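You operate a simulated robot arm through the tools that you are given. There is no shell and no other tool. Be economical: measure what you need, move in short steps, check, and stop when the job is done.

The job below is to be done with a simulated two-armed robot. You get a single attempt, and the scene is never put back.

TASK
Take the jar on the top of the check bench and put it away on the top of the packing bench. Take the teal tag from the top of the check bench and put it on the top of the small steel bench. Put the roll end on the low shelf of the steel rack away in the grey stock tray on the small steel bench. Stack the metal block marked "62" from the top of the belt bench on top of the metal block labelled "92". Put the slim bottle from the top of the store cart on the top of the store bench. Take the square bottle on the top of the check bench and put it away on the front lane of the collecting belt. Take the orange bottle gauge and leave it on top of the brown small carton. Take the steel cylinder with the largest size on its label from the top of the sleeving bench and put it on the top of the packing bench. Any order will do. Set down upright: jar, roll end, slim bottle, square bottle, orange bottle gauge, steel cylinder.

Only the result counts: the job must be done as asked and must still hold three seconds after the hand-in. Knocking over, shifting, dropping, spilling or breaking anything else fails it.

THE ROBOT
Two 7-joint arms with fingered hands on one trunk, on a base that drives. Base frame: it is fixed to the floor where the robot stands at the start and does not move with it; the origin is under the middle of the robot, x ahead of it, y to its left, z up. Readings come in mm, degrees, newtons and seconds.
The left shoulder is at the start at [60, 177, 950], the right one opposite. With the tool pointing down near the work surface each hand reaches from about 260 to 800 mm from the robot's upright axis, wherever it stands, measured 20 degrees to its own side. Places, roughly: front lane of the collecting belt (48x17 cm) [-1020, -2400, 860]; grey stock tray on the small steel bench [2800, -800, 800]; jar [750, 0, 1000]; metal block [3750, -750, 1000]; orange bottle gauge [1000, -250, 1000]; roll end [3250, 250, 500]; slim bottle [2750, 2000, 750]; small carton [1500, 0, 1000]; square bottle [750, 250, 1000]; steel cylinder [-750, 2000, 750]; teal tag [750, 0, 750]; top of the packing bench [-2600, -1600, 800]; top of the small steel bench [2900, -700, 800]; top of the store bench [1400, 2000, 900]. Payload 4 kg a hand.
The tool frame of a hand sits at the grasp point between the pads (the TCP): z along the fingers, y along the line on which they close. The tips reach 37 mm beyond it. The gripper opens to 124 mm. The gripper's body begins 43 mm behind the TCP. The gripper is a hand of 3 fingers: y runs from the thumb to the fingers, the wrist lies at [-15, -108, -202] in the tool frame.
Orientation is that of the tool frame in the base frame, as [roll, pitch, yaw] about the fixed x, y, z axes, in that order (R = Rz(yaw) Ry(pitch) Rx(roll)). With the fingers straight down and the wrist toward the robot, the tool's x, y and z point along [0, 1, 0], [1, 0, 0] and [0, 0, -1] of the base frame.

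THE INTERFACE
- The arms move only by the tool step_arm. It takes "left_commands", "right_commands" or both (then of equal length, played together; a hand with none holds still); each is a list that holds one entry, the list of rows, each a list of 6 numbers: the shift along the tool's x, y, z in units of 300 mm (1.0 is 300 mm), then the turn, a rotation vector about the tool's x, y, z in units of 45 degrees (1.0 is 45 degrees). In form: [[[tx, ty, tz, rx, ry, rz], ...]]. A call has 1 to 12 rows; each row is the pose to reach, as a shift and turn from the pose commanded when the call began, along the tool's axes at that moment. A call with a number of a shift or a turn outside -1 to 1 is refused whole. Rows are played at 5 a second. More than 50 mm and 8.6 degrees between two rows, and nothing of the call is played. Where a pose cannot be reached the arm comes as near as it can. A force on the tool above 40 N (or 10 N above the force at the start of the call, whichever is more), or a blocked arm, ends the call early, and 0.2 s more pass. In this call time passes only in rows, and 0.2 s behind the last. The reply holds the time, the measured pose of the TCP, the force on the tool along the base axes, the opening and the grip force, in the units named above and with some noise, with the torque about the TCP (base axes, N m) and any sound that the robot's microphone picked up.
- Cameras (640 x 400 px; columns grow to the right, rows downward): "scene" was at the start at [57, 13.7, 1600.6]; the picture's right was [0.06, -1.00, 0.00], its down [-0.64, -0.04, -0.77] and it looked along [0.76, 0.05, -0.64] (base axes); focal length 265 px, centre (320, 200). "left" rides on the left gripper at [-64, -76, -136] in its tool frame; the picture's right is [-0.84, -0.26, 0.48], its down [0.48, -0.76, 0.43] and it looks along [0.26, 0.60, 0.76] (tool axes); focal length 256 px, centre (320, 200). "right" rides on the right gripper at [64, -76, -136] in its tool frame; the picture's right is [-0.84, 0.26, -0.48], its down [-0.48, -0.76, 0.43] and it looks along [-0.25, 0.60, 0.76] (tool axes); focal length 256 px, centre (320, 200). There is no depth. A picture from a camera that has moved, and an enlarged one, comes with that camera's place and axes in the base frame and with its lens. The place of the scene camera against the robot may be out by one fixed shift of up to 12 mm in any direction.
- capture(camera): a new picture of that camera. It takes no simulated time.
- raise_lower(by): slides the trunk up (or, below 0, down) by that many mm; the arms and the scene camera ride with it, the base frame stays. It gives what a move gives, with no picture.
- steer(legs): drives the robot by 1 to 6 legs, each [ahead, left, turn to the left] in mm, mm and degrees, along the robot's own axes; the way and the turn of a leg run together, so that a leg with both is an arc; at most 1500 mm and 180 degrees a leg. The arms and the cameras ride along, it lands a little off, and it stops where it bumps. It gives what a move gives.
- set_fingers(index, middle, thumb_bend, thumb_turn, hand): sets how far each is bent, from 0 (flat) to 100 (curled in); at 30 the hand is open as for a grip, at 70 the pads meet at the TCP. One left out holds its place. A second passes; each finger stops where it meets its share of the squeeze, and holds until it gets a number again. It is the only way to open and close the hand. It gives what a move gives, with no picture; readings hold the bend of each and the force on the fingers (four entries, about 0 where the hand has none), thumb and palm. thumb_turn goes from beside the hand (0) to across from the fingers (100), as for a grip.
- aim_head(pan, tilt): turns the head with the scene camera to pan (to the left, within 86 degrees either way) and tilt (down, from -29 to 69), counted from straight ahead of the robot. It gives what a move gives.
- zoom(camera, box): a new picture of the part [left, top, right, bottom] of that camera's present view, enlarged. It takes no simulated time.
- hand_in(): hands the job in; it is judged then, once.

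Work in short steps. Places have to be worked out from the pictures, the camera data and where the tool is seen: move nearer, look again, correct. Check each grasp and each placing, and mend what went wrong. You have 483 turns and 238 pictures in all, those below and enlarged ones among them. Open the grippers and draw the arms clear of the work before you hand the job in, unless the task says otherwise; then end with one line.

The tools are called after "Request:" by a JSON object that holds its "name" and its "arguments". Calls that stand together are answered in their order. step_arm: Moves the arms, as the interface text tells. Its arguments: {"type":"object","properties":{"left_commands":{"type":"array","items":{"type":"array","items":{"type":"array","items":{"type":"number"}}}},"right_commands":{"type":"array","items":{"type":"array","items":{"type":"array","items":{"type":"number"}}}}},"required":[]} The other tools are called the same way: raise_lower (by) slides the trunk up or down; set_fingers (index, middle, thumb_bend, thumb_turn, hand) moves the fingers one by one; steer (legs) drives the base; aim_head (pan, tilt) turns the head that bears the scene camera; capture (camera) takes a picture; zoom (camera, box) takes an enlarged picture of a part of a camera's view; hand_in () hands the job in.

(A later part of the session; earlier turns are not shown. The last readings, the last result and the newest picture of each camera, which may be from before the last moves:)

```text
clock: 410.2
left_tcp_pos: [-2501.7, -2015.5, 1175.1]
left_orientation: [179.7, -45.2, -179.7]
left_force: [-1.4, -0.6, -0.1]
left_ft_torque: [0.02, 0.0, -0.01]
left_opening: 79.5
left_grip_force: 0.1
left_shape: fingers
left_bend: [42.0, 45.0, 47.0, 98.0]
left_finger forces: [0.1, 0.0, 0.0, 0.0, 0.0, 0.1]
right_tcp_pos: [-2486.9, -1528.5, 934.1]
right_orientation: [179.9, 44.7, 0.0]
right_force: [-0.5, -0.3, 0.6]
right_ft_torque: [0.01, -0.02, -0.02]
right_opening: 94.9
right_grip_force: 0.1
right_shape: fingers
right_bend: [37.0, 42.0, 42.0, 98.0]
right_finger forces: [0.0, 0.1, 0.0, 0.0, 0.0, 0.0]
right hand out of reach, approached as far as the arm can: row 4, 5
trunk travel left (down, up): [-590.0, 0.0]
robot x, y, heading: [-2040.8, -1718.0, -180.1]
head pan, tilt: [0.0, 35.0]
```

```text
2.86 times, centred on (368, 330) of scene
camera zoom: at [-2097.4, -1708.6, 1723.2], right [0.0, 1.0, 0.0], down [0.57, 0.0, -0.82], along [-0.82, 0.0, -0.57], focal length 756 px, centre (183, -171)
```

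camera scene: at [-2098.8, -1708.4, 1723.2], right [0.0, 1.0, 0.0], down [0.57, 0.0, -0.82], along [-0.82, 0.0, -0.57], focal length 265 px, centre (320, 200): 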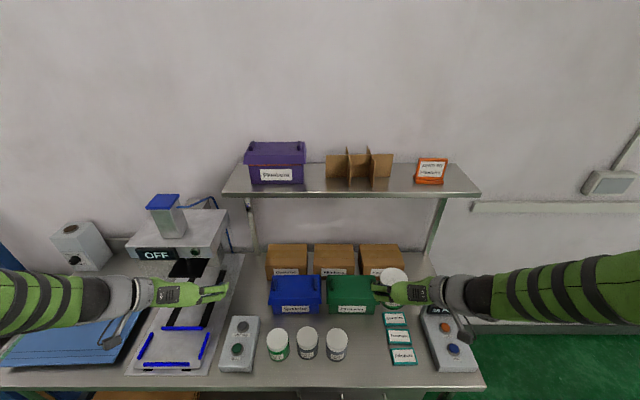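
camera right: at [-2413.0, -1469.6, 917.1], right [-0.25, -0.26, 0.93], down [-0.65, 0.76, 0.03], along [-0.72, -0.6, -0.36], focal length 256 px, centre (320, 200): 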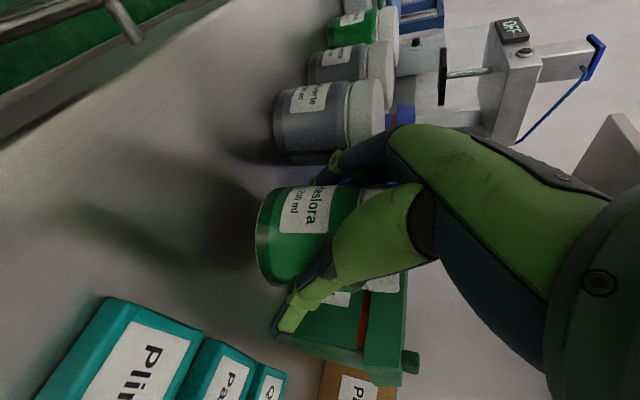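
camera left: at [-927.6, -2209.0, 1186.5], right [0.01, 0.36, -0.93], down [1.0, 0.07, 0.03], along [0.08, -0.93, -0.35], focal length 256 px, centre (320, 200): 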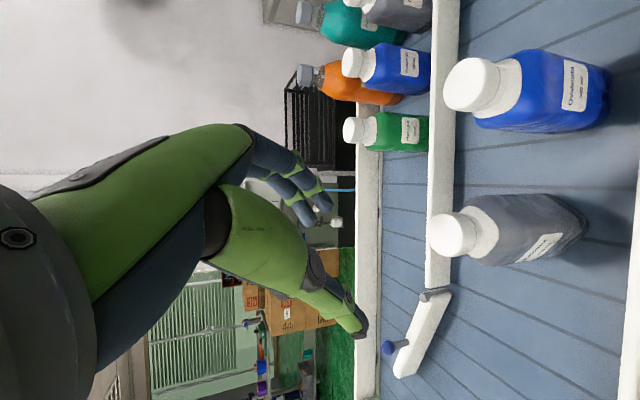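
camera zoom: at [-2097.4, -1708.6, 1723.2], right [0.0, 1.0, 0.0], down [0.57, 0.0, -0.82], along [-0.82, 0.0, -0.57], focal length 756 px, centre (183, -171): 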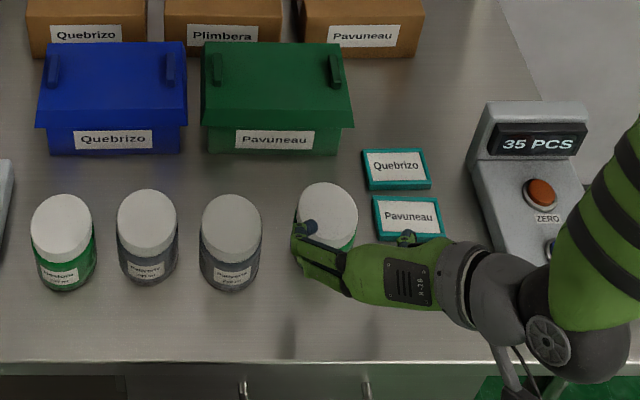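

The jar stands on the packing bench. Back the base off 250 mm, then raise the right hand; next the steel cylinder on the sleeving bench (−750,2000).

Request:
{"name": "steer", "arguments": {"legs": [[-300, 0, 0]]}}

Request:
{"name": "step_arm", "arguments": {"right_commands": [[[-0.06, -0.02, -0.04, 0, 0, 0], [-0.15, -0.05, -0.1, 0, 0, 0], [-0.25, -0.08, -0.17, 0, 0, 0], [-0.36, -0.1, -0.25, 0, 0, 0], [-0.47, -0.12, -0.33, 0, 0, 0]]]}}

Request:
{"name": "zoom", "arguments": {"camera": "scene", "box": [200, 160, 456, 320]}}

```text
clock: 412.2
left_tcp_pos: [-2200.0, -2015.0, 1174.9]
left_orientation: [179.8, -45.2, -180.0]
left_force: [0.6, -0.3, 0.0]
left_ft_torque: [0.01, 0.03, -0.01]
left_opening: 79.3
left_grip_force: 0.1
left_shape: fingers
left_bend: [42.0, 45.0, 47.0, 98.0]
left_finger forces: [0.1, 0.0, 0.0, 0.1, 0.1, 0.1]
right_tcp_pos: [-2183.9, -1527.3, 934.5]
right_orientation: [180.0, 44.8, 0.0]
right_force: [-0.4, 0.4, 0.3]
right_ft_torque: [-0.01, 0.01, 0.0]
right_opening: 94.6
right_grip_force: 0.1
right_shape: fingers
right_bend: [37.0, 42.0, 42.0, 98.0]
right_finger forces: [0.0, 0.0, 0.0, 0.0, 0.0, 0.0]
trunk travel left (down, up): [-590.0, 0.0]
robot x, y, heading: [-1743.3, -1716.3, 180.0]
head pan, tilt: [0.0, 35.0]
```

```text
clock: 413.4
left_tcp_pos: [-2200.1, -2014.4, 1175.5]
left_orientation: [179.8, -45.1, -179.9]
left_force: [0.5, 0.1, -0.1]
left_ft_torque: [0.02, 0.05, -0.04]
left_opening: 79.3
left_grip_force: 0.0
left_shape: fingers
left_bend: [42.0, 45.0, 47.0, 98.0]
left_finger forces: [0.0, 0.1, 0.1, 0.1, 0.0, 0.0]
right_tcp_pos: [-2214.9, -1493.1, 1102.2]
right_orientation: [179.9, 44.7, 0.0]
right_force: [-0.7, 0.4, 0.4]
right_ft_torque: [-0.02, -0.01, 0.0]
right_opening: 94.9
right_grip_force: 0.0
right_shape: fingers
right_bend: [37.0, 42.0, 42.0, 98.0]
right_finger forces: [0.0, 0.1, 0.1, 0.0, 0.0, 0.1]
right hand out of reach, approached as far as the arm can: row 1, 2, 3
trunk travel left (down, up): [-590.0, 0.0]
robot x, y, heading: [-1740.4, -1716.0, 179.8]
head pan, tilt: [0.0, 35.0]
```

```text
2.50 times, centred on (328, 240) of scene
camera zoom: at [-1794.7, -1709.0, 1723.2], right [0.0, 1.0, 0.0], down [0.57, 0.0, -0.82], along [-0.82, 0.0, -0.57], focal length 662 px, centre (300, 100)
```

zoom: 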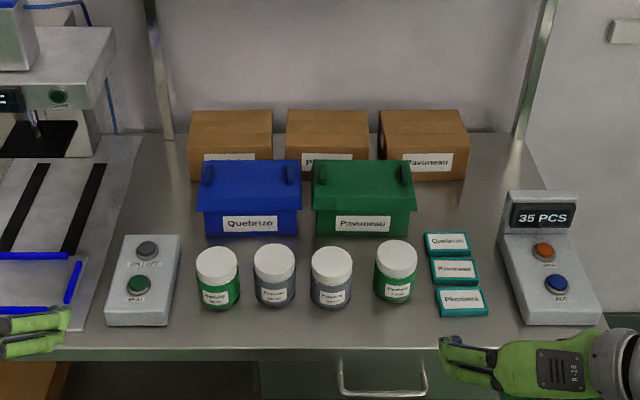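

Jar is fine. Drive to the sleeving bench: turn to +y, east, north along x≈−140, then west.

Request:
{"name": "steer", "arguments": {"legs": [[-250, 0, 0], [0, 0, -90], [0, -1350, 0], [1500, 0, 0], [1050, 0, 0]]}}

Request:
{"name": "aim_head", "arguments": {"pan": 40, "tilt": 30}}

Request:
{"name": "capture", "arguments": {"camera": "scene"}}

```text
clock: 421.2
left_tcp_pos: [-1511.1, -1205.9, 1175.3]
left_orientation: [180.0, -45.2, 80.5]
left_force: [0.3, -0.6, 1.0]
left_ft_torque: [-0.01, 0.0, 0.02]
left_opening: 79.3
left_grip_force: 0.0
left_shape: fingers
left_bend: [42.0, 45.0, 47.0, 98.0]
left_finger forces: [0.1, 0.0, 0.1, 0.1, 0.1, 0.0]
right_tcp_pos: [-993.5, -1276.5, 1102.0]
right_orientation: [179.9, 44.7, -99.4]
right_force: [0.4, -0.7, 0.5]
right_ft_torque: [0.02, 0.0, -0.01]
right_opening: 95.1
right_grip_force: 0.0
right_shape: fingers
right_bend: [37.0, 42.0, 42.0, 98.0]
right_finger forces: [0.0, 0.1, 0.1, 0.1, 0.0, 0.0]
trunk travel left (down, up): [-590.0, 0.0]
robot x, y, heading: [-1292.8, -1708.2, 80.4]
head pan, tilt: [0.0, 35.0]
stopped in leg 3: the robot was blocked; the commanded pose is now the measured one
```

```text
clock: 422.2
left_tcp_pos: [-1511.6, -1205.2, 1175.6]
left_orientation: [179.9, -45.2, 80.5]
left_force: [0.5, 0.3, 0.7]
left_ft_torque: [0.0, 0.01, 0.02]
left_opening: 79.4
left_grip_force: 0.1
left_shape: fingers
left_bend: [42.0, 45.0, 47.0, 98.0]
left_finger forces: [0.1, 0.0, 0.1, 0.0, 0.0, 0.0]
right_tcp_pos: [-993.8, -1276.1, 1103.5]
right_orientation: [180.0, 44.8, -99.4]
right_force: [-0.2, -1.0, -0.7]
right_ft_torque: [-0.02, 0.0, 0.0]
right_opening: 95.1
right_grip_force: 0.1
right_shape: fingers
right_bend: [37.0, 42.0, 42.0, 98.0]
right_finger forces: [0.0, 0.1, 0.0, 0.1, 0.1, 0.1]
trunk travel left (down, up): [-590.0, 0.0]
robot x, y, heading: [-1293.8, -1708.3, 80.4]
head pan, tilt: [40.0, 30.0]
```

```text
67 pictures are left
camera scene: at [-1343.1, -1651.8, 1731.0], right [0.86, 0.51, 0.0], down [0.25, -0.43, -0.87], along [-0.44, 0.75, -0.5], focal length 265 px, centre (320, 200)
```

scene: 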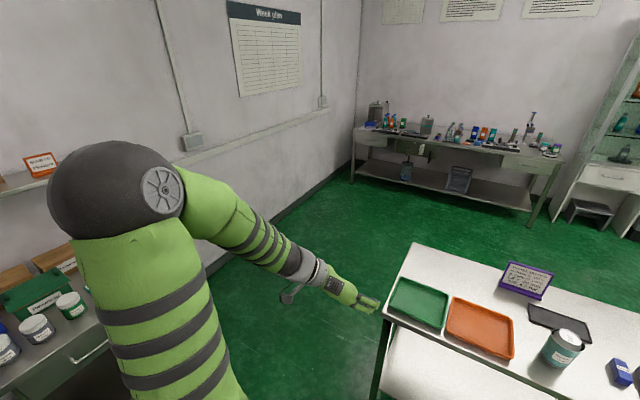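

I bumped the packing station's table with the base. Look at it for any displacement.

Request:
{"name": "aim_head", "arguments": {"pan": -86, "tilt": 40}}

Request:
{"name": "capture", "arguments": {"camera": "scene"}}

```text
clock: 424.3
left_tcp_pos: [-1511.5, -1205.1, 1175.2]
left_orientation: [179.9, -45.2, 80.5]
left_force: [-0.4, -0.4, 0.3]
left_ft_torque: [-0.05, -0.03, 0.0]
left_opening: 79.4
left_grip_force: 0.1
left_shape: fingers
left_bend: [42.0, 45.0, 47.0, 98.0]
left_finger forces: [0.0, 0.0, 0.0, 0.0, 0.0, 0.1]
right_tcp_pos: [-994.6, -1277.0, 1101.8]
right_orientation: [179.8, 44.8, -99.6]
right_force: [0.2, -0.3, -0.3]
right_ft_torque: [0.0, -0.02, -0.01]
right_opening: 94.8
right_grip_force: 0.1
right_shape: fingers
right_bend: [37.0, 42.0, 42.0, 98.0]
right_finger forces: [0.0, 0.0, 0.1, 0.0, 0.1, 0.0]
trunk travel left (down, up): [-590.0, 0.0]
robot x, y, heading: [-1291.8, -1707.2, 80.3]
head pan, tilt: [-85.9, 40.0]
```

```text
66 pictures are left
camera scene: at [-1212.7, -1738.0, 1715.7], right [-0.1, -1.0, 0.0], down [-0.64, 0.06, -0.77], along [0.76, -0.07, -0.64], focal length 265 px, centre (320, 200)
```

scene: 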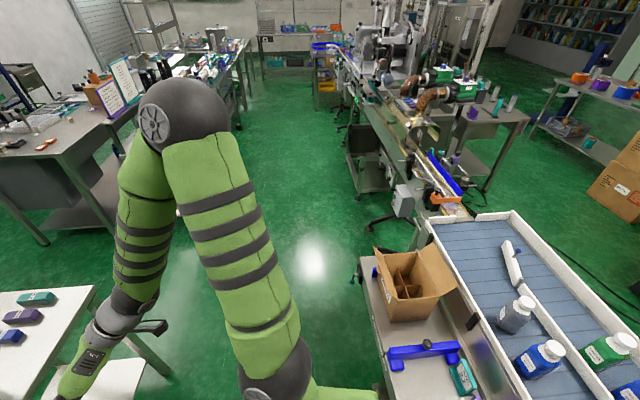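

The station looks undisturbed. I move north to y≈−1410 first, straighten, then continue.

Request:
{"name": "steer", "arguments": {"legs": [[300, 0, 0], [0, 0, 9.6], [0, -1120, 0]]}}

Request:
{"name": "steer", "arguments": {"legs": [[1500, 0, 0], [850, 0, 0]]}}

Request:
{"name": "aim_head", "arguments": {"pan": 40, "tilt": 30}}

Request:
{"name": "capture", "arguments": {"camera": "scene"}}

```text
clock: 432.4
left_tcp_pos: [-407.6, -961.0, 1175.9]
left_orientation: [179.8, -45.2, 89.1]
left_force: [0.8, -0.1, 0.4]
left_ft_torque: [0.03, 0.01, 0.01]
left_opening: 79.3
left_grip_force: 0.0
left_shape: fingers
left_bend: [42.0, 45.0, 47.0, 98.0]
left_finger forces: [0.0, 0.1, 0.0, 0.0, 0.0, 0.0]
right_tcp_pos: [114.8, -955.2, 1102.3]
right_orientation: [179.9, 44.8, -90.9]
right_force: [0.6, 0.0, 0.5]
right_ft_torque: [0.01, 0.0, -0.03]
right_opening: 94.9
right_grip_force: 0.1
right_shape: fingers
right_bend: [37.0, 42.0, 42.0, 98.0]
right_finger forces: [0.0, 0.0, 0.0, 0.1, 0.0, 0.0]
trunk travel left (down, up): [-590.0, 0.0]
robot x, y, heading: [-119.2, -1425.4, 88.9]
head pan, tilt: [-85.9, 40.0]
```

```text
clock: 443.8
left_tcp_pos: [-435.6, 1365.2, 1175.8]
left_orientation: [180.0, -45.1, 91.0]
left_force: [0.6, 0.1, 0.0]
left_ft_torque: [0.02, 0.01, -0.04]
left_opening: 79.2
left_grip_force: 0.1
left_shape: fingers
left_bend: [42.0, 45.0, 47.0, 98.0]
left_finger forces: [0.0, 0.0, 0.1, 0.1, 0.0, 0.0]
right_tcp_pos: [85.1, 1389.4, 1101.6]
right_orientation: [-180.0, 44.7, -88.9]
right_force: [-0.5, 0.8, -1.0]
right_ft_torque: [0.0, -0.02, 0.01]
right_opening: 94.9
right_grip_force: 0.2
right_shape: fingers
right_bend: [37.0, 42.0, 42.0, 98.0]
right_finger forces: [0.0, 0.0, 0.0, 0.0, 0.0, 0.0]
trunk travel left (down, up): [-590.0, 0.0]
robot x, y, heading: [-130.4, 905.9, 91.3]
head pan, tilt: [-85.9, 40.0]
```

```text
clock: 445.9
left_tcp_pos: [-436.4, 1364.7, 1175.8]
left_orientation: [179.9, -45.2, 91.0]
left_force: [0.2, 0.0, -0.1]
left_ft_torque: [0.04, 0.0, -0.03]
left_opening: 79.2
left_grip_force: 0.1
left_shape: fingers
left_bend: [42.0, 45.0, 47.0, 98.0]
left_finger forces: [0.0, 0.1, 0.0, 0.0, 0.1, 0.1]
right_tcp_pos: [84.8, 1388.4, 1102.6]
right_orientation: [180.0, 44.8, -89.0]
right_force: [0.6, -0.6, 0.8]
right_ft_torque: [-0.01, 0.0, -0.01]
right_opening: 95.0
right_grip_force: 0.0
right_shape: fingers
right_bend: [37.0, 42.0, 42.0, 98.0]
right_finger forces: [0.0, 0.1, 0.0, 0.0, 0.0, 0.1]
trunk travel left (down, up): [-590.0, 0.0]
robot x, y, heading: [-133.9, 910.5, 90.7]
head pan, tilt: [40.0, 30.0]
```

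```text
65 pictures are left
camera scene: at [-187.8, 955.1, 1731.0], right [0.76, 0.65, 0.0], down [0.33, -0.38, -0.87], along [-0.57, 0.66, -0.5], focal length 265 px, centre (320, 200)
```

scene: 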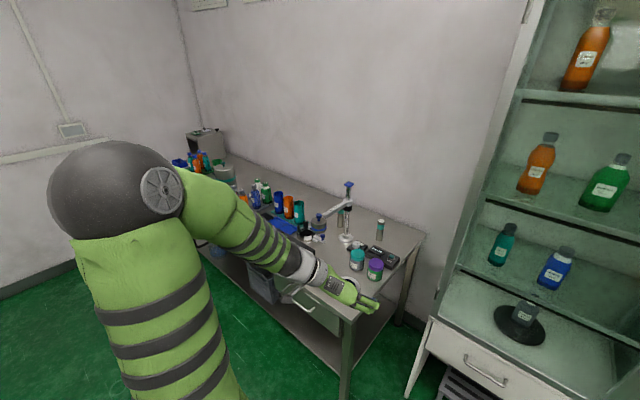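

Request:
{"name": "steer", "arguments": {"legs": [[0, 560, -0.8]]}}

Request:
{"name": "aim_head", "arguments": {"pan": 0, "tilt": 40}}

Request:
{"name": "capture", "arguments": {"camera": "scene"}}

```text
clock: 449.1
left_tcp_pos: [-990.9, 1365.8, 1174.2]
left_orientation: [179.6, -45.1, 90.2]
left_force: [0.2, 0.4, 0.1]
left_ft_torque: [-0.01, -0.02, 0.0]
left_opening: 79.1
left_grip_force: 0.1
left_shape: fingers
left_bend: [42.0, 45.0, 47.0, 98.0]
left_finger forces: [0.1, 0.1, 0.1, 0.0, 0.0, 0.0]
right_tcp_pos: [-468.4, 1380.9, 1103.5]
right_orientation: [-180.0, 44.8, -89.9]
right_force: [0.1, -0.8, -0.3]
right_ft_torque: [0.01, -0.03, 0.0]
right_opening: 95.0
right_grip_force: 0.0
right_shape: fingers
right_bend: [37.0, 42.0, 42.0, 98.0]
right_finger forces: [0.0, 0.1, 0.0, 0.0, 0.0, 0.1]
trunk travel left (down, up): [-590.0, 0.0]
robot x, y, heading: [-692.1, 905.3, 90.0]
head pan, tilt: [40.0, 30.0]
```

```text
clock: 450.2
left_tcp_pos: [-990.1, 1365.4, 1175.3]
left_orientation: [179.7, -45.2, 90.2]
left_force: [-0.1, 0.7, -0.1]
left_ft_torque: [-0.01, -0.01, 0.01]
left_opening: 79.2
left_grip_force: 0.0
left_shape: fingers
left_bend: [42.0, 45.0, 47.0, 98.0]
left_finger forces: [0.0, 0.1, 0.1, 0.1, 0.0, 0.0]
right_tcp_pos: [-468.3, 1380.2, 1102.2]
right_orientation: [-180.0, 44.8, -89.9]
right_force: [0.3, 0.5, -0.3]
right_ft_torque: [-0.04, 0.02, -0.03]
right_opening: 94.6
right_grip_force: 0.1
right_shape: fingers
right_bend: [37.0, 42.0, 42.0, 98.0]
right_finger forces: [0.0, 0.0, 0.1, 0.1, 0.0, 0.0]
trunk travel left (down, up): [-590.0, 0.0]
robot x, y, heading: [-691.8, 904.1, 89.8]
head pan, tilt: [0.0, 40.0]
```

```text
64 pictures are left
camera scene: at [-691.3, 968.0, 1715.7], right [1.0, 0.0, 0.0], down [0.0, -0.64, -0.77], along [0.0, 0.77, -0.64], focal length 265 px, centre (320, 200)
```

scene: 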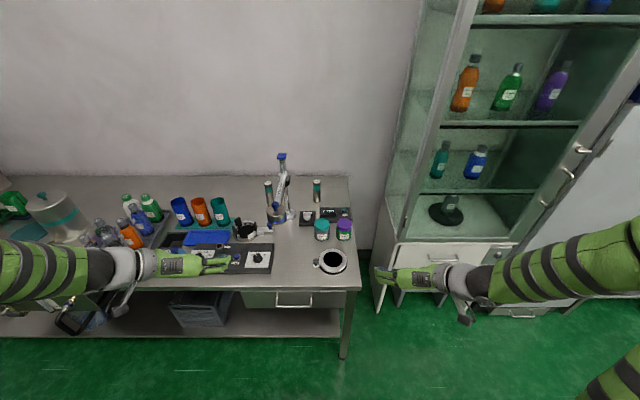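

Zoom on the cylinders and their labels.

Request:
{"name": "zoom", "arguments": {"camera": "scene", "box": [230, 150, 374, 240]}}

```text
4.44 times, centred on (302, 195) of scene
camera zoom: at [-691.3, 968.0, 1715.7], right [1.0, 0.0, 0.0], down [0.0, -0.64, -0.77], along [0.0, 0.77, -0.64], focal length 1176 px, centre (400, 222)
```

zoom: 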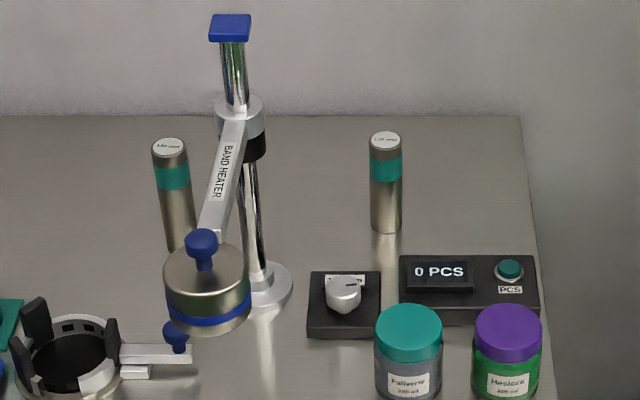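

Enlarge the two top labels to compare sizes.

Request:
{"name": "zoom", "arguments": {"camera": "scene", "box": [260, 176, 276, 186]}}

Request:
{"name": "zoom", "arguments": {"camera": "scene", "box": [309, 175, 325, 185]}}

```text
16.00 times, centred on (268, 181) of scene
camera zoom: at [-691.3, 968.0, 1715.7], right [1.0, 0.0, 0.0], down [0.0, -0.64, -0.77], along [0.0, 0.77, -0.64], focal length 4234 px, centre (1152, 504)
```

zoom: 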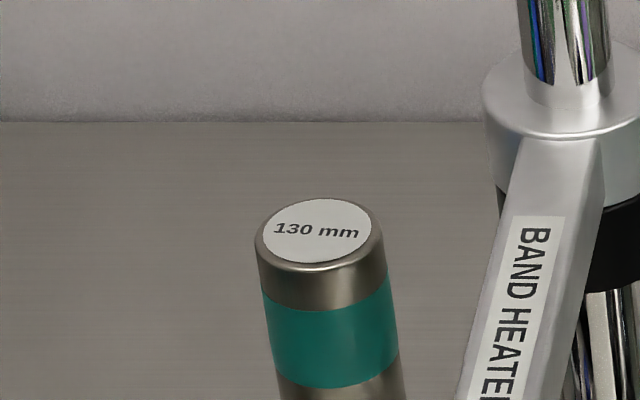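

```text
16.00 times, centred on (317, 180) of scene
camera zoom: at [-691.3, 968.0, 1715.7], right [1.0, 0.0, 0.0], down [0.0, -0.64, -0.77], along [0.0, 0.77, -0.64], focal length 4234 px, centre (368, 520)
```

zoom: 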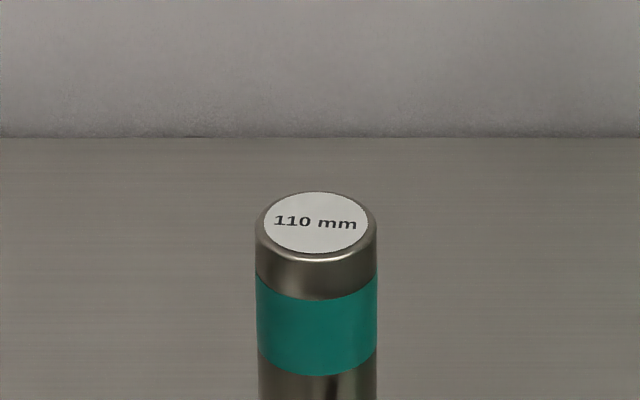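

Labels read 130 mm (left) and 110 mm (right). I lower the left hand in front of the bench to make sure no further steel cylinder is hidden.

Request:
{"name": "step_arm", "arguments": {"left_commands": [[[-0.1, 0, 0.1, 0, 0, 0], [-0.2, 0, 0.2, 0, 0, 0], [-0.3, 0, 0.3, 0, 0, 0], [-0.4, 0, 0.4, 0, 0, 0], [-0.5, 0, 0.5, 0, 0, 0], [-0.6, 0, 0.6, 0, 0, 0]]]}}

Request:
{"name": "aim_head", "arguments": {"pan": 12, "tilt": 35}}

Request:
{"name": "zoom", "arguments": {"camera": "scene", "box": [0, 120, 400, 370]}}

```text
clock: 451.6
left_tcp_pos: [-990.0, 1366.2, 921.6]
left_orientation: [179.9, -45.2, 90.2]
left_force: [-0.1, 0.0, 0.2]
left_ft_torque: [0.01, -0.01, 0.0]
left_opening: 79.3
left_grip_force: 0.1
left_shape: fingers
left_bend: [42.0, 45.0, 47.0, 98.0]
left_finger forces: [0.1, 0.0, 0.0, 0.0, 0.1, 0.0]
right_tcp_pos: [-469.7, 1381.4, 1103.3]
right_orientation: [180.0, 44.7, -90.0]
right_force: [-1.1, -0.1, 0.5]
right_ft_torque: [0.01, 0.0, -0.03]
right_opening: 94.9
right_grip_force: 0.0
right_shape: fingers
right_bend: [37.0, 42.0, 42.0, 98.0]
right_finger forces: [0.0, 0.1, 0.0, 0.0, 0.1, 0.0]
trunk travel left (down, up): [-590.0, 0.0]
robot x, y, heading: [-692.3, 902.4, 89.9]
head pan, tilt: [0.0, 40.0]
```

```text
clock: 452.3
left_tcp_pos: [-990.3, 1364.5, 923.1]
left_orientation: [180.0, -45.1, 90.0]
left_force: [0.0, 0.1, 0.8]
left_ft_torque: [0.03, 0.01, -0.03]
left_opening: 79.2
left_grip_force: 0.0
left_shape: fingers
left_bend: [42.0, 45.0, 47.0, 98.0]
left_finger forces: [0.0, 0.0, 0.0, 0.1, 0.1, 0.0]
right_tcp_pos: [-468.5, 1380.8, 1102.2]
right_orientation: [-179.9, 44.8, -89.7]
right_force: [0.1, 0.4, -0.1]
right_ft_torque: [0.0, 0.02, 0.0]
right_opening: 95.1
right_grip_force: 0.1
right_shape: fingers
right_bend: [37.0, 42.0, 42.0, 98.0]
right_finger forces: [0.0, 0.0, 0.0, 0.0, 0.0, 0.0]
trunk travel left (down, up): [-590.0, 0.0]
robot x, y, heading: [-693.5, 907.4, 89.9]
head pan, tilt: [12.0, 35.0]
```

```text
1.60 times, centred on (200, 245) of scene
camera zoom: at [-709.6, 969.4, 1723.2], right [0.98, 0.21, 0.0], down [0.12, -0.56, -0.82], along [-0.17, 0.8, -0.57], focal length 423 px, centre (512, 128)
```

zoom: 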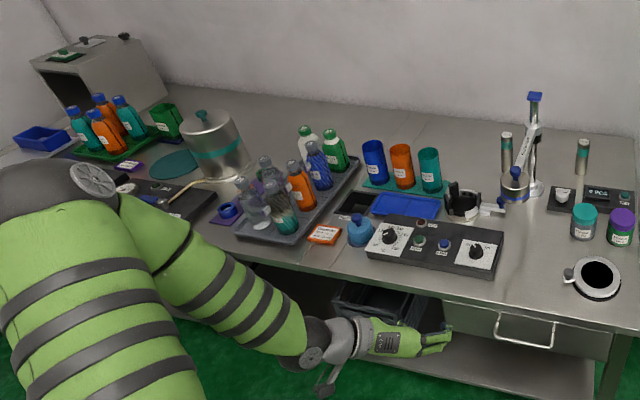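

The bench has only these two steel cylinders, so the 130 mm one (left, at about (−952,2022), behind the band heater) is wanted. I raise the left hand, and bring the robot to (−1100,1240) facing 70° so the left hand comes in from front-left.

Request:
{"name": "step_arm", "arguments": {"left_commands": [[[0.1, 0, -0.1, 0, 0, 0], [0.2, 0, -0.2, 0, 0, 0], [0.3, 0, -0.3, 0, 0, 0], [0.4, 0, -0.4, 0, 0, 0], [0.5, 0, -0.5, 0, 0, 0], [0.6, 0, -0.6, 0, 0, 0]]]}}

Request:
{"name": "steer", "arguments": {"legs": [[0, 408, 0], [325, 0, 0], [0, 0, -20]]}}

Request:
{"name": "aim_head", "arguments": {"pan": 0, "tilt": 45}}

Request:
{"name": "capture", "arguments": {"camera": "scene"}}

Request:
{"name": "capture", "arguments": {"camera": "left"}}

```text
clock: 453.7
left_tcp_pos: [-994.9, 1363.5, 1174.9]
left_orientation: [179.9, -45.2, 90.0]
left_force: [0.0, 0.2, 0.3]
left_ft_torque: [-0.01, 0.01, -0.05]
left_opening: 79.4
left_grip_force: 0.1
left_shape: fingers
left_bend: [42.0, 45.0, 47.0, 98.0]
left_finger forces: [0.1, 0.0, 0.1, 0.0, 0.0, 0.0]
right_tcp_pos: [-468.2, 1380.5, 1102.2]
right_orientation: [179.8, 44.8, -90.1]
right_force: [0.3, -0.3, 0.3]
right_ft_torque: [0.0, 0.0, -0.01]
right_opening: 95.0
right_grip_force: 0.0
right_shape: fingers
right_bend: [37.0, 42.0, 42.0, 98.0]
right_finger forces: [0.0, 0.0, 0.1, 0.0, 0.1, 0.0]
trunk travel left (down, up): [-590.0, 0.0]
robot x, y, heading: [-693.2, 902.2, 90.0]
head pan, tilt: [12.0, 35.0]
```

```text
clock: 459.1
left_tcp_pos: [-1232.7, 1759.6, 1174.9]
left_orientation: [179.8, -45.2, 70.4]
left_force: [0.3, -0.7, -0.1]
left_ft_torque: [0.03, -0.01, 0.0]
left_opening: 79.4
left_grip_force: 0.0
left_shape: fingers
left_bend: [42.0, 45.0, 47.0, 98.0]
left_finger forces: [0.0, 0.1, 0.0, 0.0, 0.1, 0.0]
right_tcp_pos: [-732.0, 1595.7, 1102.0]
right_orientation: [179.8, 44.8, -109.8]
right_force: [0.1, 0.0, -0.4]
right_ft_torque: [-0.03, 0.01, -0.01]
right_opening: 94.9
right_grip_force: 0.1
right_shape: fingers
right_bend: [37.0, 42.0, 42.0, 98.0]
right_finger forces: [0.1, 0.0, 0.0, 0.0, 0.0, 0.0]
trunk travel left (down, up): [-590.0, 0.0]
robot x, y, heading: [-1106.7, 1222.7, 69.8]
head pan, tilt: [12.0, 35.0]
```

```text
clock: 459.8
left_tcp_pos: [-1232.2, 1757.9, 1174.9]
left_orientation: [179.9, -45.1, 70.4]
left_force: [0.4, -0.3, 0.0]
left_ft_torque: [-0.05, -0.01, 0.03]
left_opening: 79.3
left_grip_force: 0.1
left_shape: fingers
left_bend: [42.0, 45.0, 47.0, 98.0]
left_finger forces: [0.1, 0.1, 0.1, 0.0, 0.0, 0.1]
right_tcp_pos: [-731.7, 1595.5, 1103.0]
right_orientation: [180.0, 44.8, -109.7]
right_force: [0.3, 0.0, 0.5]
right_ft_torque: [0.01, 0.01, -0.03]
right_opening: 95.0
right_grip_force: 0.1
right_shape: fingers
right_bend: [37.0, 42.0, 42.0, 98.0]
right_finger forces: [0.0, 0.0, 0.1, 0.0, 0.0, 0.0]
trunk travel left (down, up): [-590.0, 0.0]
robot x, y, heading: [-1101.4, 1227.3, 70.1]
head pan, tilt: [0.0, 45.0]
```

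```text
59 pictures are left
camera scene: at [-1085.1, 1280.7, 1708.5], right [0.94, -0.34, 0.0], down [-0.24, -0.67, -0.71], along [0.24, 0.67, -0.71], focal length 265 px, centre (320, 200)
```

scene: 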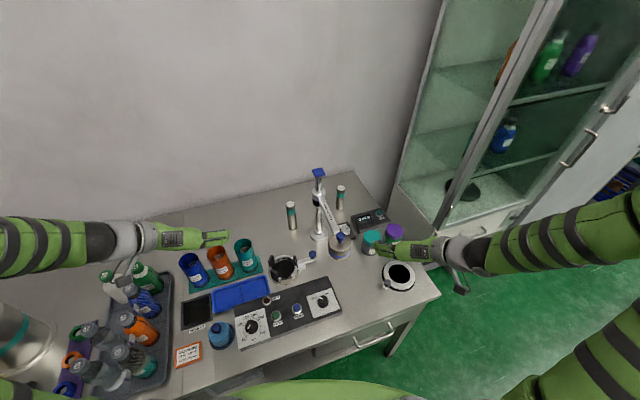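

```text
58 pictures are left
camera left: at [-1351.4, 1652.1, 1225.7], right [-0.32, -0.15, -0.93], down [-0.5, 0.87, 0.03], along [0.81, 0.48, -0.35], focal length 256 px, centre (320, 200)
```

left: 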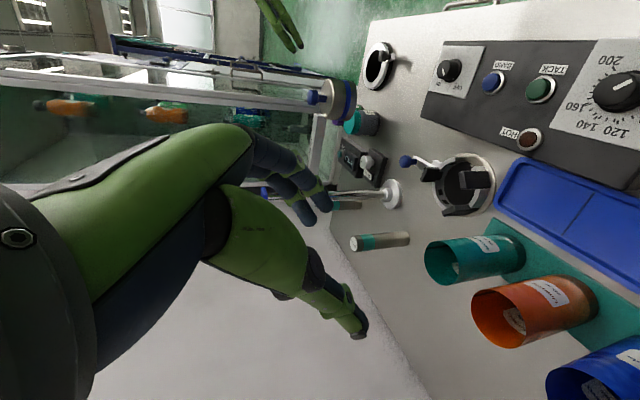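

Cylinder: axis (−946,2010), z 797–945. I go most of the way to the pre-grasp pose (−977,1924,972) and check.

Request:
{"name": "step_arm", "arguments": {"left_commands": [[[0.01, 0.065, 0.11, 0, 0, 0], [0.02, 0.13, 0.22, 0, 0, 0], [0.03, 0.196, 0.334, 0, 0, 0], [0.04, 0.26, 0.445, 0, 0, 0], [0.05, 0.327, 0.556, 0, 0, 0], [0.06, 0.392, 0.667, 0, 0, 0], [0.068, 0.457, 0.778, 0, 0, 0], [0.078, 0.523, 0.89, 0, 0, 0]]]}}

Request:
{"name": "capture", "arguments": {"camera": "left"}}

Request:
{"name": "zoom", "arguments": {"camera": "scene", "box": [220, 150, 380, 270]}}

```text
clock: 461.6
left_tcp_pos: [-1015.9, 1899.3, 1003.7]
left_orientation: [179.8, -45.2, 70.4]
left_force: [0.2, 0.0, 0.0]
left_ft_torque: [0.02, 0.02, 0.01]
left_opening: 78.9
left_grip_force: 0.0
left_shape: fingers
left_bend: [42.0, 45.0, 47.0, 98.0]
left_finger forces: [0.0, 0.0, 0.0, 0.0, 0.0, 0.1]
right_tcp_pos: [-732.7, 1597.1, 1102.1]
right_orientation: [179.8, 44.7, -109.8]
right_force: [-0.3, 0.4, 0.1]
right_ft_torque: [-0.01, -0.02, -0.01]
right_opening: 94.7
right_grip_force: 0.0
right_shape: fingers
right_bend: [37.0, 42.0, 42.0, 98.0]
right_finger forces: [0.1, 0.0, 0.1, 0.1, 0.0, 0.0]
trunk travel left (down, up): [-590.0, 0.0]
robot x, y, heading: [-1105.5, 1226.0, 70.2]
head pan, tilt: [0.0, 45.0]
```

```text
57 pictures are left
camera left: at [-1134.5, 1793.3, 1055.5], right [-0.32, -0.15, -0.93], down [-0.5, 0.87, 0.03], along [0.81, 0.48, -0.35], focal length 256 px, centre (320, 200)
```

left: 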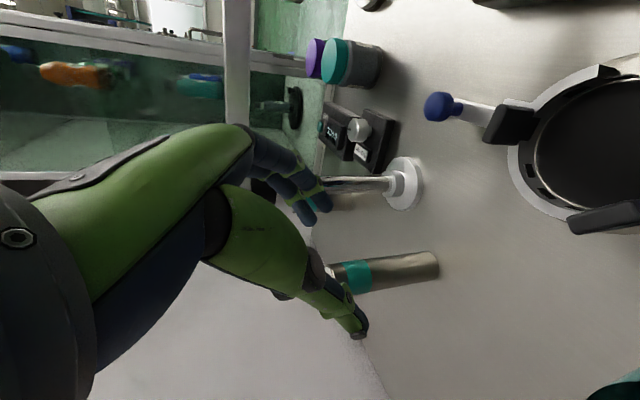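

```text
3.33 times, centred on (300, 210) of scene
camera zoom: at [-1084.3, 1281.6, 1708.4], right [0.94, -0.34, 0.0], down [-0.24, -0.67, -0.71], along [0.24, 0.66, -0.71], focal length 882 px, centre (387, 167)
```

zoom: 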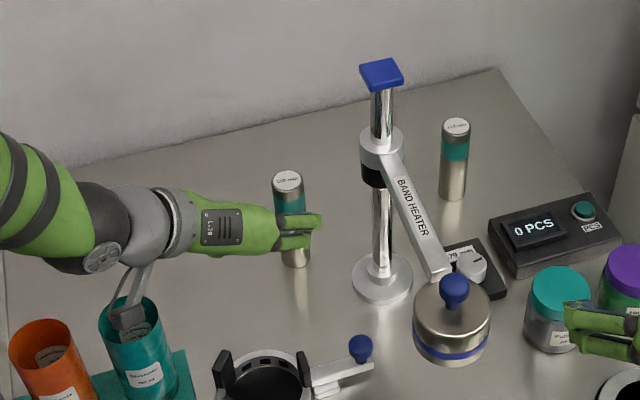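

Line is good: 27 mm sideways and 178 mm along the approach. Go in and close.

Request:
{"name": "step_arm", "arguments": {"left_commands": [[[0, 0.05, 0.05, 0, 0, 0], [0, 0.092, 0.12, 0, 0, 0], [0, 0.092, 0.22, 0, 0, 0], [0, 0.092, 0.33, 0, 0, 0], [0, 0.092, 0.44, 0, 0, 0], [0, 0.092, 0.52, 0, 0, 0], [0, 0.092, 0.592, 0, 0, 0]]]}}

Request:
{"name": "capture", "arguments": {"camera": "left"}}

Request:
{"name": "set_fingers", "arguments": {"hand": "left", "index": 75, "middle": 75, "thumb_bend": 75}}

Request:
{"name": "capture", "arguments": {"camera": "left"}}

```text
clock: 463.2
left_tcp_pos: [-945.2, 2008.0, 879.7]
left_orientation: [179.6, -45.2, 70.5]
left_force: [0.5, 0.5, 0.6]
left_ft_torque: [0.02, 0.01, -0.01]
left_opening: 79.3
left_grip_force: 0.0
left_shape: fingers
left_bend: [42.0, 45.0, 47.0, 98.0]
left_finger forces: [0.0, 0.1, 0.0, 0.0, 0.0, 0.0]
right_tcp_pos: [-733.8, 1596.1, 1102.4]
right_orientation: [-180.0, 44.7, -109.5]
right_force: [0.4, -0.5, 0.8]
right_ft_torque: [0.05, 0.05, 0.02]
right_opening: 94.8
right_grip_force: 0.0
right_shape: fingers
right_bend: [37.0, 42.0, 42.0, 98.0]
right_finger forces: [0.1, 0.1, 0.0, 0.0, 0.1, 0.1]
trunk travel left (down, up): [-590.0, 0.0]
robot x, y, heading: [-1103.8, 1226.8, 69.9]
head pan, tilt: [0.0, 45.0]
```

```text
55 pictures are left
camera left: at [-1065.1, 1901.2, 930.0], right [-0.32, -0.15, -0.93], down [-0.5, 0.87, 0.03], along [0.81, 0.48, -0.35], focal length 256 px, centre (320, 200)
```

left: 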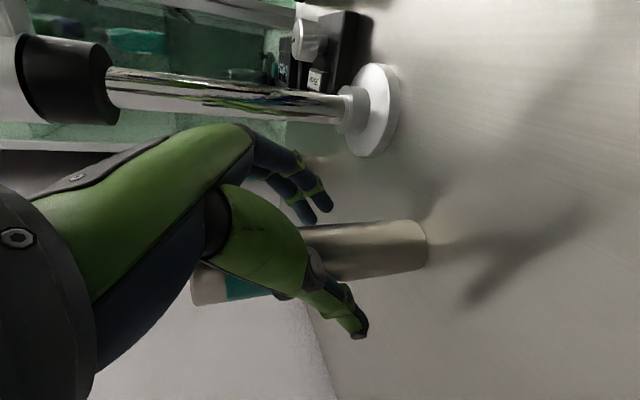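

```text
clock: 464.2
left_tcp_pos: [-947.3, 2008.1, 879.9]
left_orientation: [179.6, -45.3, 70.6]
left_force: [-2.8, 2.1, 8.3]
left_ft_torque: [-0.04, -0.05, -0.01]
left_opening: 34.9
left_grip_force: 25.2
left_shape: fingers
left_bend: [55.0, 73.0, 64.0, 97.0]
left_finger forces: [11.5, 13.8, 0.0, 0.1, 25.6, 0.1]
right_tcp_pos: [-732.9, 1595.9, 1102.7]
right_orientation: [-180.0, 44.8, -109.6]
right_force: [-0.1, 0.3, 0.4]
right_ft_torque: [-0.01, -0.01, 0.01]
right_opening: 95.0
right_grip_force: 0.2
right_shape: fingers
right_bend: [37.0, 42.0, 42.0, 98.0]
right_finger forces: [0.1, 0.1, 0.1, 0.0, 0.1, 0.1]
trunk travel left (down, up): [-590.0, 0.0]
robot x, y, heading: [-1105.4, 1227.5, 70.3]
head pan, tilt: [0.0, 45.0]
```

```text
54 pictures are left
camera left: at [-1065.6, 1900.7, 930.9], right [-0.32, -0.15, -0.94], down [-0.5, 0.87, 0.04], along [0.81, 0.48, -0.35], focal length 256 px, centre (320, 200)
```

left: 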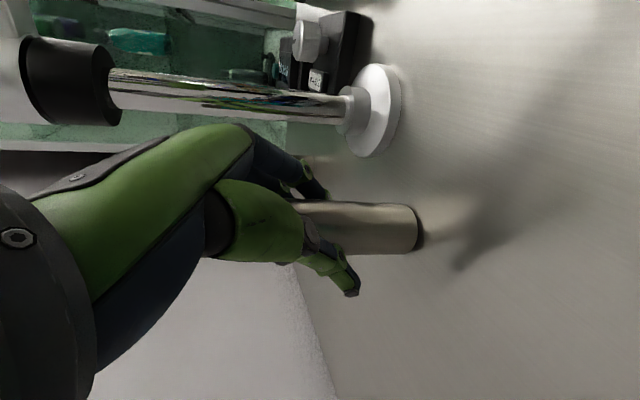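

Gripped at 25 N. Lift 150 mm straight up and view.

Request:
{"name": "step_arm", "arguments": {"left_commands": [[[0.04, 0, -0.04, 0, 0, 0], [0.1, 0, -0.1, 0, 0, 0], [0.18, 0, -0.18, 0, 0, 0], [0.27, 0, -0.27, 0, 0, 0], [0.36, 0, -0.36, 0, 0, 0]]]}}

Request:
{"name": "zoom", "arguments": {"camera": "scene", "box": [220, 110, 380, 230]}}

```text
clock: 465.4
left_tcp_pos: [-946.4, 2008.2, 1030.8]
left_orientation: [179.8, -45.2, 70.4]
left_force: [1.6, 0.0, -4.1]
left_ft_torque: [0.0, 0.06, -0.02]
left_opening: 34.8
left_grip_force: 22.3
left_shape: fingers
left_bend: [54.0, 73.0, 65.0, 96.0]
left_finger forces: [12.4, 10.8, 0.0, 0.0, 20.5, 0.0]
right_tcp_pos: [-732.7, 1595.7, 1102.7]
right_orientation: [179.8, 44.8, -109.8]
right_force: [0.6, 0.6, -0.3]
right_ft_torque: [-0.04, 0.03, 0.0]
right_opening: 95.0
right_grip_force: 0.1
right_shape: fingers
right_bend: [37.0, 42.0, 42.0, 98.0]
right_finger forces: [0.0, 0.1, 0.0, 0.0, 0.0, 0.0]
trunk travel left (down, up): [-590.0, 0.0]
robot x, y, heading: [-1104.3, 1226.1, 70.2]
head pan, tilt: [0.0, 45.0]
```

```text
3.33 times, centred on (300, 170) of scene
camera zoom: at [-1084.9, 1280.2, 1708.4], right [0.94, -0.34, 0.0], down [-0.24, -0.67, -0.71], along [0.24, 0.67, -0.71], focal length 882 px, centre (387, 300)
```

zoom: 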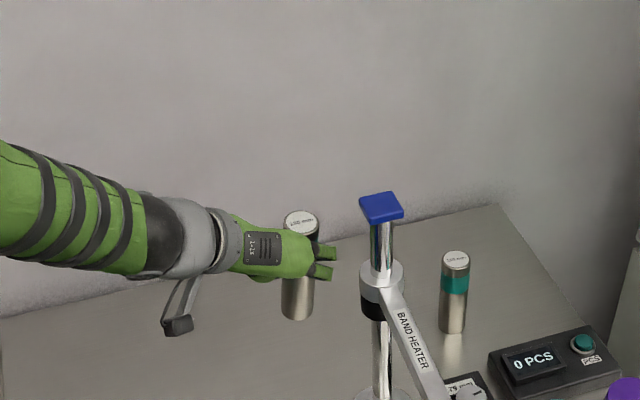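

The cylinder leans ~7° sideways in the grip (bottom to the left). I roll the hand −7° about the forward axis to set it upright and re-check.

Request:
{"name": "step_arm", "arguments": {"left_commands": [[[0.03, 0, -0.03, -0.06, 0, -0.06], [0.06, 0, -0.06, -0.11, 0, -0.11]]]}}

Request:
{"name": "zoom", "arguments": {"camera": "scene", "box": [220, 110, 380, 230]}}

Request:
{"name": "capture", "arguments": {"camera": "left"}}

```text
clock: 466.0
left_tcp_pos: [-948.4, 2009.3, 1055.7]
left_orientation: [170.0, -44.6, 77.4]
left_force: [-0.5, 0.1, -3.8]
left_ft_torque: [0.0, 0.08, 0.04]
left_opening: 34.8
left_grip_force: 22.1
left_shape: fingers
left_bend: [54.0, 73.0, 65.0, 96.0]
left_finger forces: [12.3, 10.7, 0.0, 0.1, 20.8, 0.0]
right_tcp_pos: [-732.8, 1596.1, 1102.6]
right_orientation: [180.0, 44.7, -109.7]
right_force: [0.5, -0.6, -0.9]
right_ft_torque: [0.01, 0.0, -0.02]
right_opening: 94.8
right_grip_force: 0.1
right_shape: fingers
right_bend: [37.0, 42.0, 42.0, 98.0]
right_finger forces: [0.0, 0.0, 0.1, 0.0, 0.0, 0.0]
trunk travel left (down, up): [-590.0, 0.0]
robot x, y, heading: [-1112.6, 1221.9, 70.0]
head pan, tilt: [0.0, 45.0]
```

```text
3.33 times, centred on (300, 170) of scene
camera zoom: at [-1085.0, 1281.3, 1708.4], right [0.94, -0.34, 0.0], down [-0.24, -0.67, -0.71], along [0.24, 0.66, -0.71], focal length 882 px, centre (387, 300)
```

zoom: 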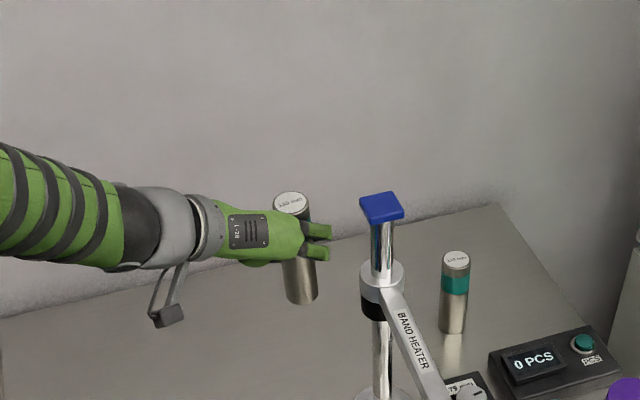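

```text
51 pictures are left
camera left: at [-1072.1, 1904.9, 1097.3], right [-0.21, -0.19, -0.96], down [-0.5, 0.87, -0.06], along [0.84, 0.46, -0.28], focal length 256 px, centre (320, 200)
```

left: 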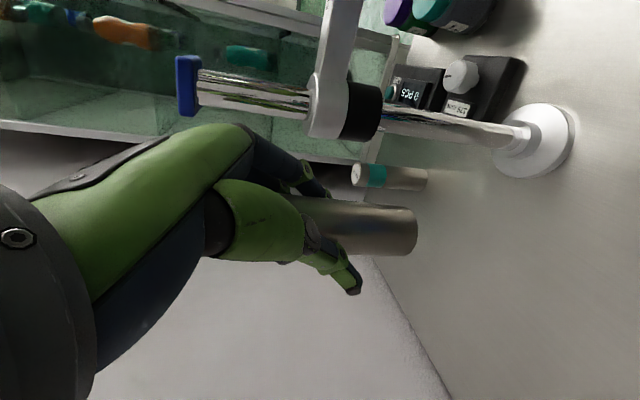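

Upright now. I back off, turn around (right-hand way), go west of the tables and south to the packing bench, ending at (−1700,−1275) facing it.

Request:
{"name": "steer", "arguments": {"legs": [[-330, 0, 0], [0, 0, -160], [0, -480, 0]]}}

Request:
{"name": "aim_head", "arguments": {"pan": 0, "tilt": 25}}

Request:
{"name": "capture", "arguments": {"camera": "scene"}}

```text
clock: 477.2
left_tcp_pos: [-1567.8, 108.2, 1055.1]
left_orientation: [170.1, -44.6, -81.8]
left_force: [-0.1, -0.4, -3.2]
left_ft_torque: [-0.03, -0.11, 0.01]
left_opening: 34.1
left_grip_force: 20.7
left_shape: fingers
left_bend: [54.0, 73.0, 65.0, 96.0]
left_finger forces: [11.3, 10.7, 0.0, 0.0, 20.2, 0.1]
right_tcp_pos: [-1917.3, 415.4, 1101.9]
right_orientation: [179.8, 44.7, 91.2]
right_force: [-0.2, -0.1, 0.4]
right_ft_torque: [-0.01, 0.01, 0.0]
right_opening: 94.8
right_grip_force: 0.0
right_shape: fingers
right_bend: [37.0, 42.0, 42.0, 98.0]
right_finger forces: [0.0, 0.0, 0.0, 0.0, 0.0, 0.1]
trunk travel left (down, up): [-590.0, 0.0]
robot x, y, heading: [-1701.8, 897.5, -88.6]
head pan, tilt: [0.0, 45.0]
```

```text
clock: 478.1
left_tcp_pos: [-1568.5, 106.8, 1055.2]
left_orientation: [170.1, -44.8, -81.7]
left_force: [-0.3, 0.3, -4.4]
left_ft_torque: [-0.02, -0.08, 0.01]
left_opening: 34.4
left_grip_force: 21.2
left_shape: fingers
left_bend: [54.0, 73.0, 65.0, 96.0]
left_finger forces: [11.4, 10.7, 0.0, 0.1, 20.1, 0.0]
right_tcp_pos: [-1916.8, 417.3, 1102.2]
right_orientation: [-179.9, 44.8, 91.4]
right_force: [-0.1, -0.1, -0.5]
right_ft_torque: [-0.01, 0.01, -0.02]
right_opening: 94.7
right_grip_force: 0.1
right_shape: fingers
right_bend: [37.0, 42.0, 42.0, 98.0]
right_finger forces: [0.0, 0.0, 0.0, 0.1, 0.0, 0.1]
trunk travel left (down, up): [-590.0, 0.0]
robot x, y, heading: [-1700.6, 895.8, -89.0]
head pan, tilt: [0.0, 25.0]
```

```text
50 pictures are left
camera scene: at [-1699.6, 843.5, 1738.9], right [-1.0, -0.02, 0.0], down [-0.01, 0.42, -0.91], along [0.02, -0.91, -0.42], focal length 265 px, centre (320, 200)
```

scene: 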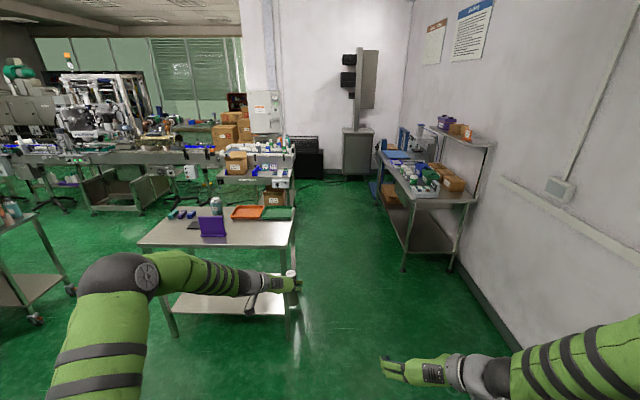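

The west passage is free if I keep to x≈−1880. Drive south and turn to face the packing bench.

Request:
{"name": "steer", "arguments": {"legs": [[0, -185, -1], [1500, 0, 0], [660, 0, 0], [0, 0, -90]]}}

Request:
{"name": "aim_head", "arguments": {"pan": 0, "tilt": 40}}

Request:
{"name": "capture", "arguments": {"camera": "scene"}}

```text
clock: 493.6
left_tcp_pos: [-2712.9, -1332.8, 1055.7]
left_orientation: [170.0, -44.6, -174.4]
left_force: [0.2, -0.4, -4.4]
left_ft_torque: [-0.06, 0.02, -0.02]
left_opening: 33.9
left_grip_force: 20.9
left_shape: fingers
left_bend: [54.0, 74.0, 65.0, 96.0]
left_finger forces: [10.8, 10.6, 0.1, 0.0, 21.3, 0.0]
right_tcp_pos: [-2387.4, -998.3, 1102.1]
right_orientation: [179.9, 44.7, -1.3]
right_force: [0.2, -0.5, 0.2]
right_ft_torque: [0.01, -0.04, 0.02]
right_opening: 94.9
right_grip_force: 0.1
right_shape: fingers
right_bend: [37.0, 42.0, 42.0, 98.0]
right_finger forces: [0.0, 0.0, 0.0, 0.0, 0.1, 0.0]
trunk travel left (down, up): [-590.0, 0.0]
robot x, y, heading: [-1918.8, -1230.9, 177.8]
head pan, tilt: [0.0, 25.0]
```

```text
clock: 494.4
left_tcp_pos: [-2712.3, -1331.8, 1055.3]
left_orientation: [170.0, -44.7, -174.3]
left_force: [1.1, 0.0, -3.9]
left_ft_torque: [-0.08, 0.02, 0.02]
left_opening: 34.2
left_grip_force: 21.6
left_shape: fingers
left_bend: [54.0, 74.0, 65.0, 95.0]
left_finger forces: [10.8, 10.8, 0.0, 0.0, 21.3, 0.1]
right_tcp_pos: [-2388.9, -996.9, 1104.2]
right_orientation: [179.8, 44.7, -1.2]
right_force: [0.1, -1.0, -0.4]
right_ft_torque: [0.01, -0.01, -0.01]
right_opening: 95.1
right_grip_force: 0.0
right_shape: fingers
right_bend: [37.0, 42.0, 42.0, 98.0]
right_finger forces: [0.0, 0.0, 0.1, 0.0, 0.0, 0.0]
trunk travel left (down, up): [-590.0, 0.0]
robot x, y, heading: [-1917.7, -1235.5, 178.8]
head pan, tilt: [0.0, 40.0]
```

```text
49 pictures are left
camera scene: at [-1970.7, -1223.2, 1715.7], right [0.03, 1.0, 0.0], down [0.64, -0.02, -0.77], along [-0.77, 0.02, -0.64], focal length 265 px, centre (320, 200)
```

scene: 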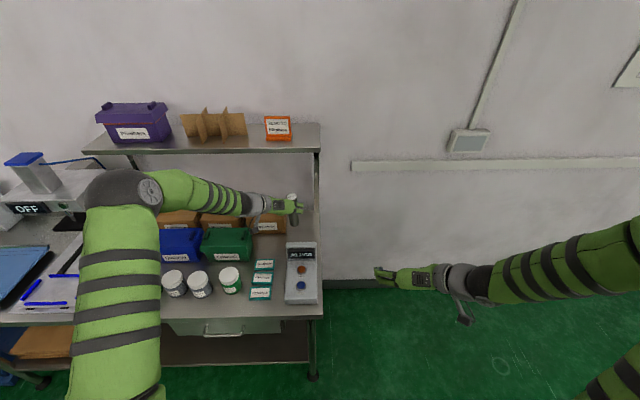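

Zoom on the free patch behind the cards.

Request:
{"name": "zoom", "arguments": {"camera": "scene", "box": [190, 180, 334, 300]}}

```text
3.33 times, centred on (262, 240) of scene
camera zoom: at [-1970.7, -1223.2, 1715.7], right [0.03, 1.0, 0.0], down [0.64, -0.02, -0.77], along [-0.77, 0.02, -0.64], focal length 882 px, centre (513, 67)
```

zoom: 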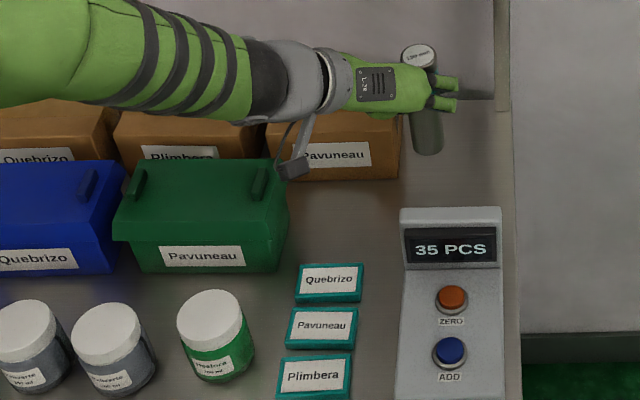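

Target spot ≈(−2752,−1428). Shift the base 38 ahead, 98 left; then lower the trunk 110 and look.

Request:
{"name": "steer", "arguments": {"legs": [[38, 98, 0]]}}

Request:
{"name": "raise_lower", "arguments": {"by": -100}}

Request:
{"name": "zoom", "arguments": {"camera": "scene", "box": [190, 140, 366, 250]}}

Request:
{"name": "capture", "arguments": {"camera": "left"}}

```text
clock: 495.5
left_tcp_pos: [-2754.2, -1432.8, 1054.0]
left_orientation: [169.7, -44.6, -174.0]
left_force: [-0.6, 0.1, -4.3]
left_ft_torque: [-0.05, 0.03, -0.01]
left_opening: 34.3
left_grip_force: 21.9
left_shape: fingers
left_bend: [54.0, 74.0, 65.0, 95.0]
left_finger forces: [10.9, 10.9, 0.0, 0.0, 21.5, 0.0]
right_tcp_pos: [-2428.5, -1098.4, 1102.6]
right_orientation: [180.0, 44.7, -1.1]
right_force: [0.0, 0.0, 0.1]
right_ft_torque: [-0.01, -0.03, -0.01]
right_opening: 95.3
right_grip_force: 0.0
right_shape: fingers
right_bend: [37.0, 42.0, 42.0, 98.0]
right_finger forces: [0.0, 0.0, 0.1, 0.1, 0.1, 0.0]
trunk travel left (down, up): [-590.0, 0.0]
robot x, y, heading: [-1958.3, -1332.8, 178.7]
head pan, tilt: [0.0, 40.0]
```

```text
clock: 496.9
left_tcp_pos: [-2753.0, -1431.0, 955.9]
left_orientation: [170.0, -44.6, -174.1]
left_force: [0.2, -0.4, -3.3]
left_ft_torque: [-0.02, 0.01, 0.03]
left_opening: 33.9
left_grip_force: 21.7
left_shape: fingers
left_bend: [54.0, 74.0, 65.0, 95.0]
left_finger forces: [10.9, 10.9, 0.0, 0.0, 21.3, 0.0]
right_tcp_pos: [-2428.6, -1096.5, 1001.9]
right_orientation: [-179.9, 44.8, -1.0]
right_force: [0.0, -0.4, -0.2]
right_ft_torque: [0.0, 0.01, 0.0]
right_opening: 94.5
right_grip_force: 0.1
right_shape: fingers
right_bend: [37.0, 42.0, 42.0, 98.0]
right_finger forces: [0.0, 0.0, 0.0, 0.1, 0.0, 0.0]
trunk travel left (down, up): [-490.0, 100.0]
robot x, y, heading: [-1958.6, -1332.5, 178.6]
head pan, tilt: [0.0, 40.0]
```

```text
3.64 times, centred on (278, 195) of scene
camera zoom: at [-2011.2, -1322.0, 1615.7], right [0.02, 1.0, 0.0], down [0.64, -0.02, -0.77], along [-0.77, 0.02, -0.64], focal length 962 px, centre (473, 218)
```

zoom: 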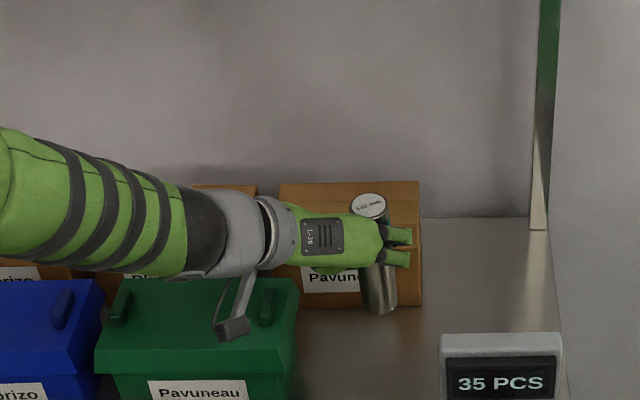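

```text
46 pictures are left
camera left: at [-2612.9, -1515.7, 997.1], right [0.25, -0.14, -0.96], down [-0.67, -0.74, -0.06], along [-0.7, 0.65, -0.28], focal length 256 px, centre (320, 200)
```

left: 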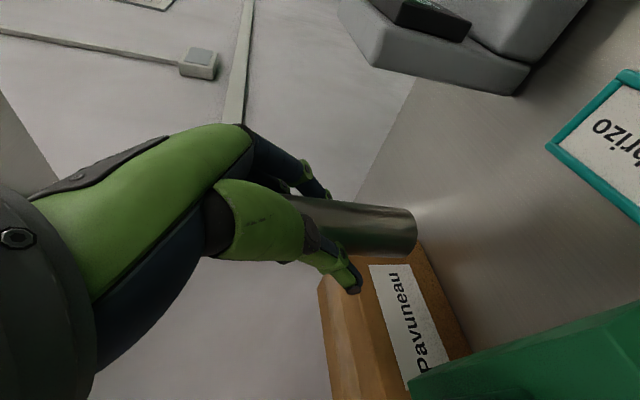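

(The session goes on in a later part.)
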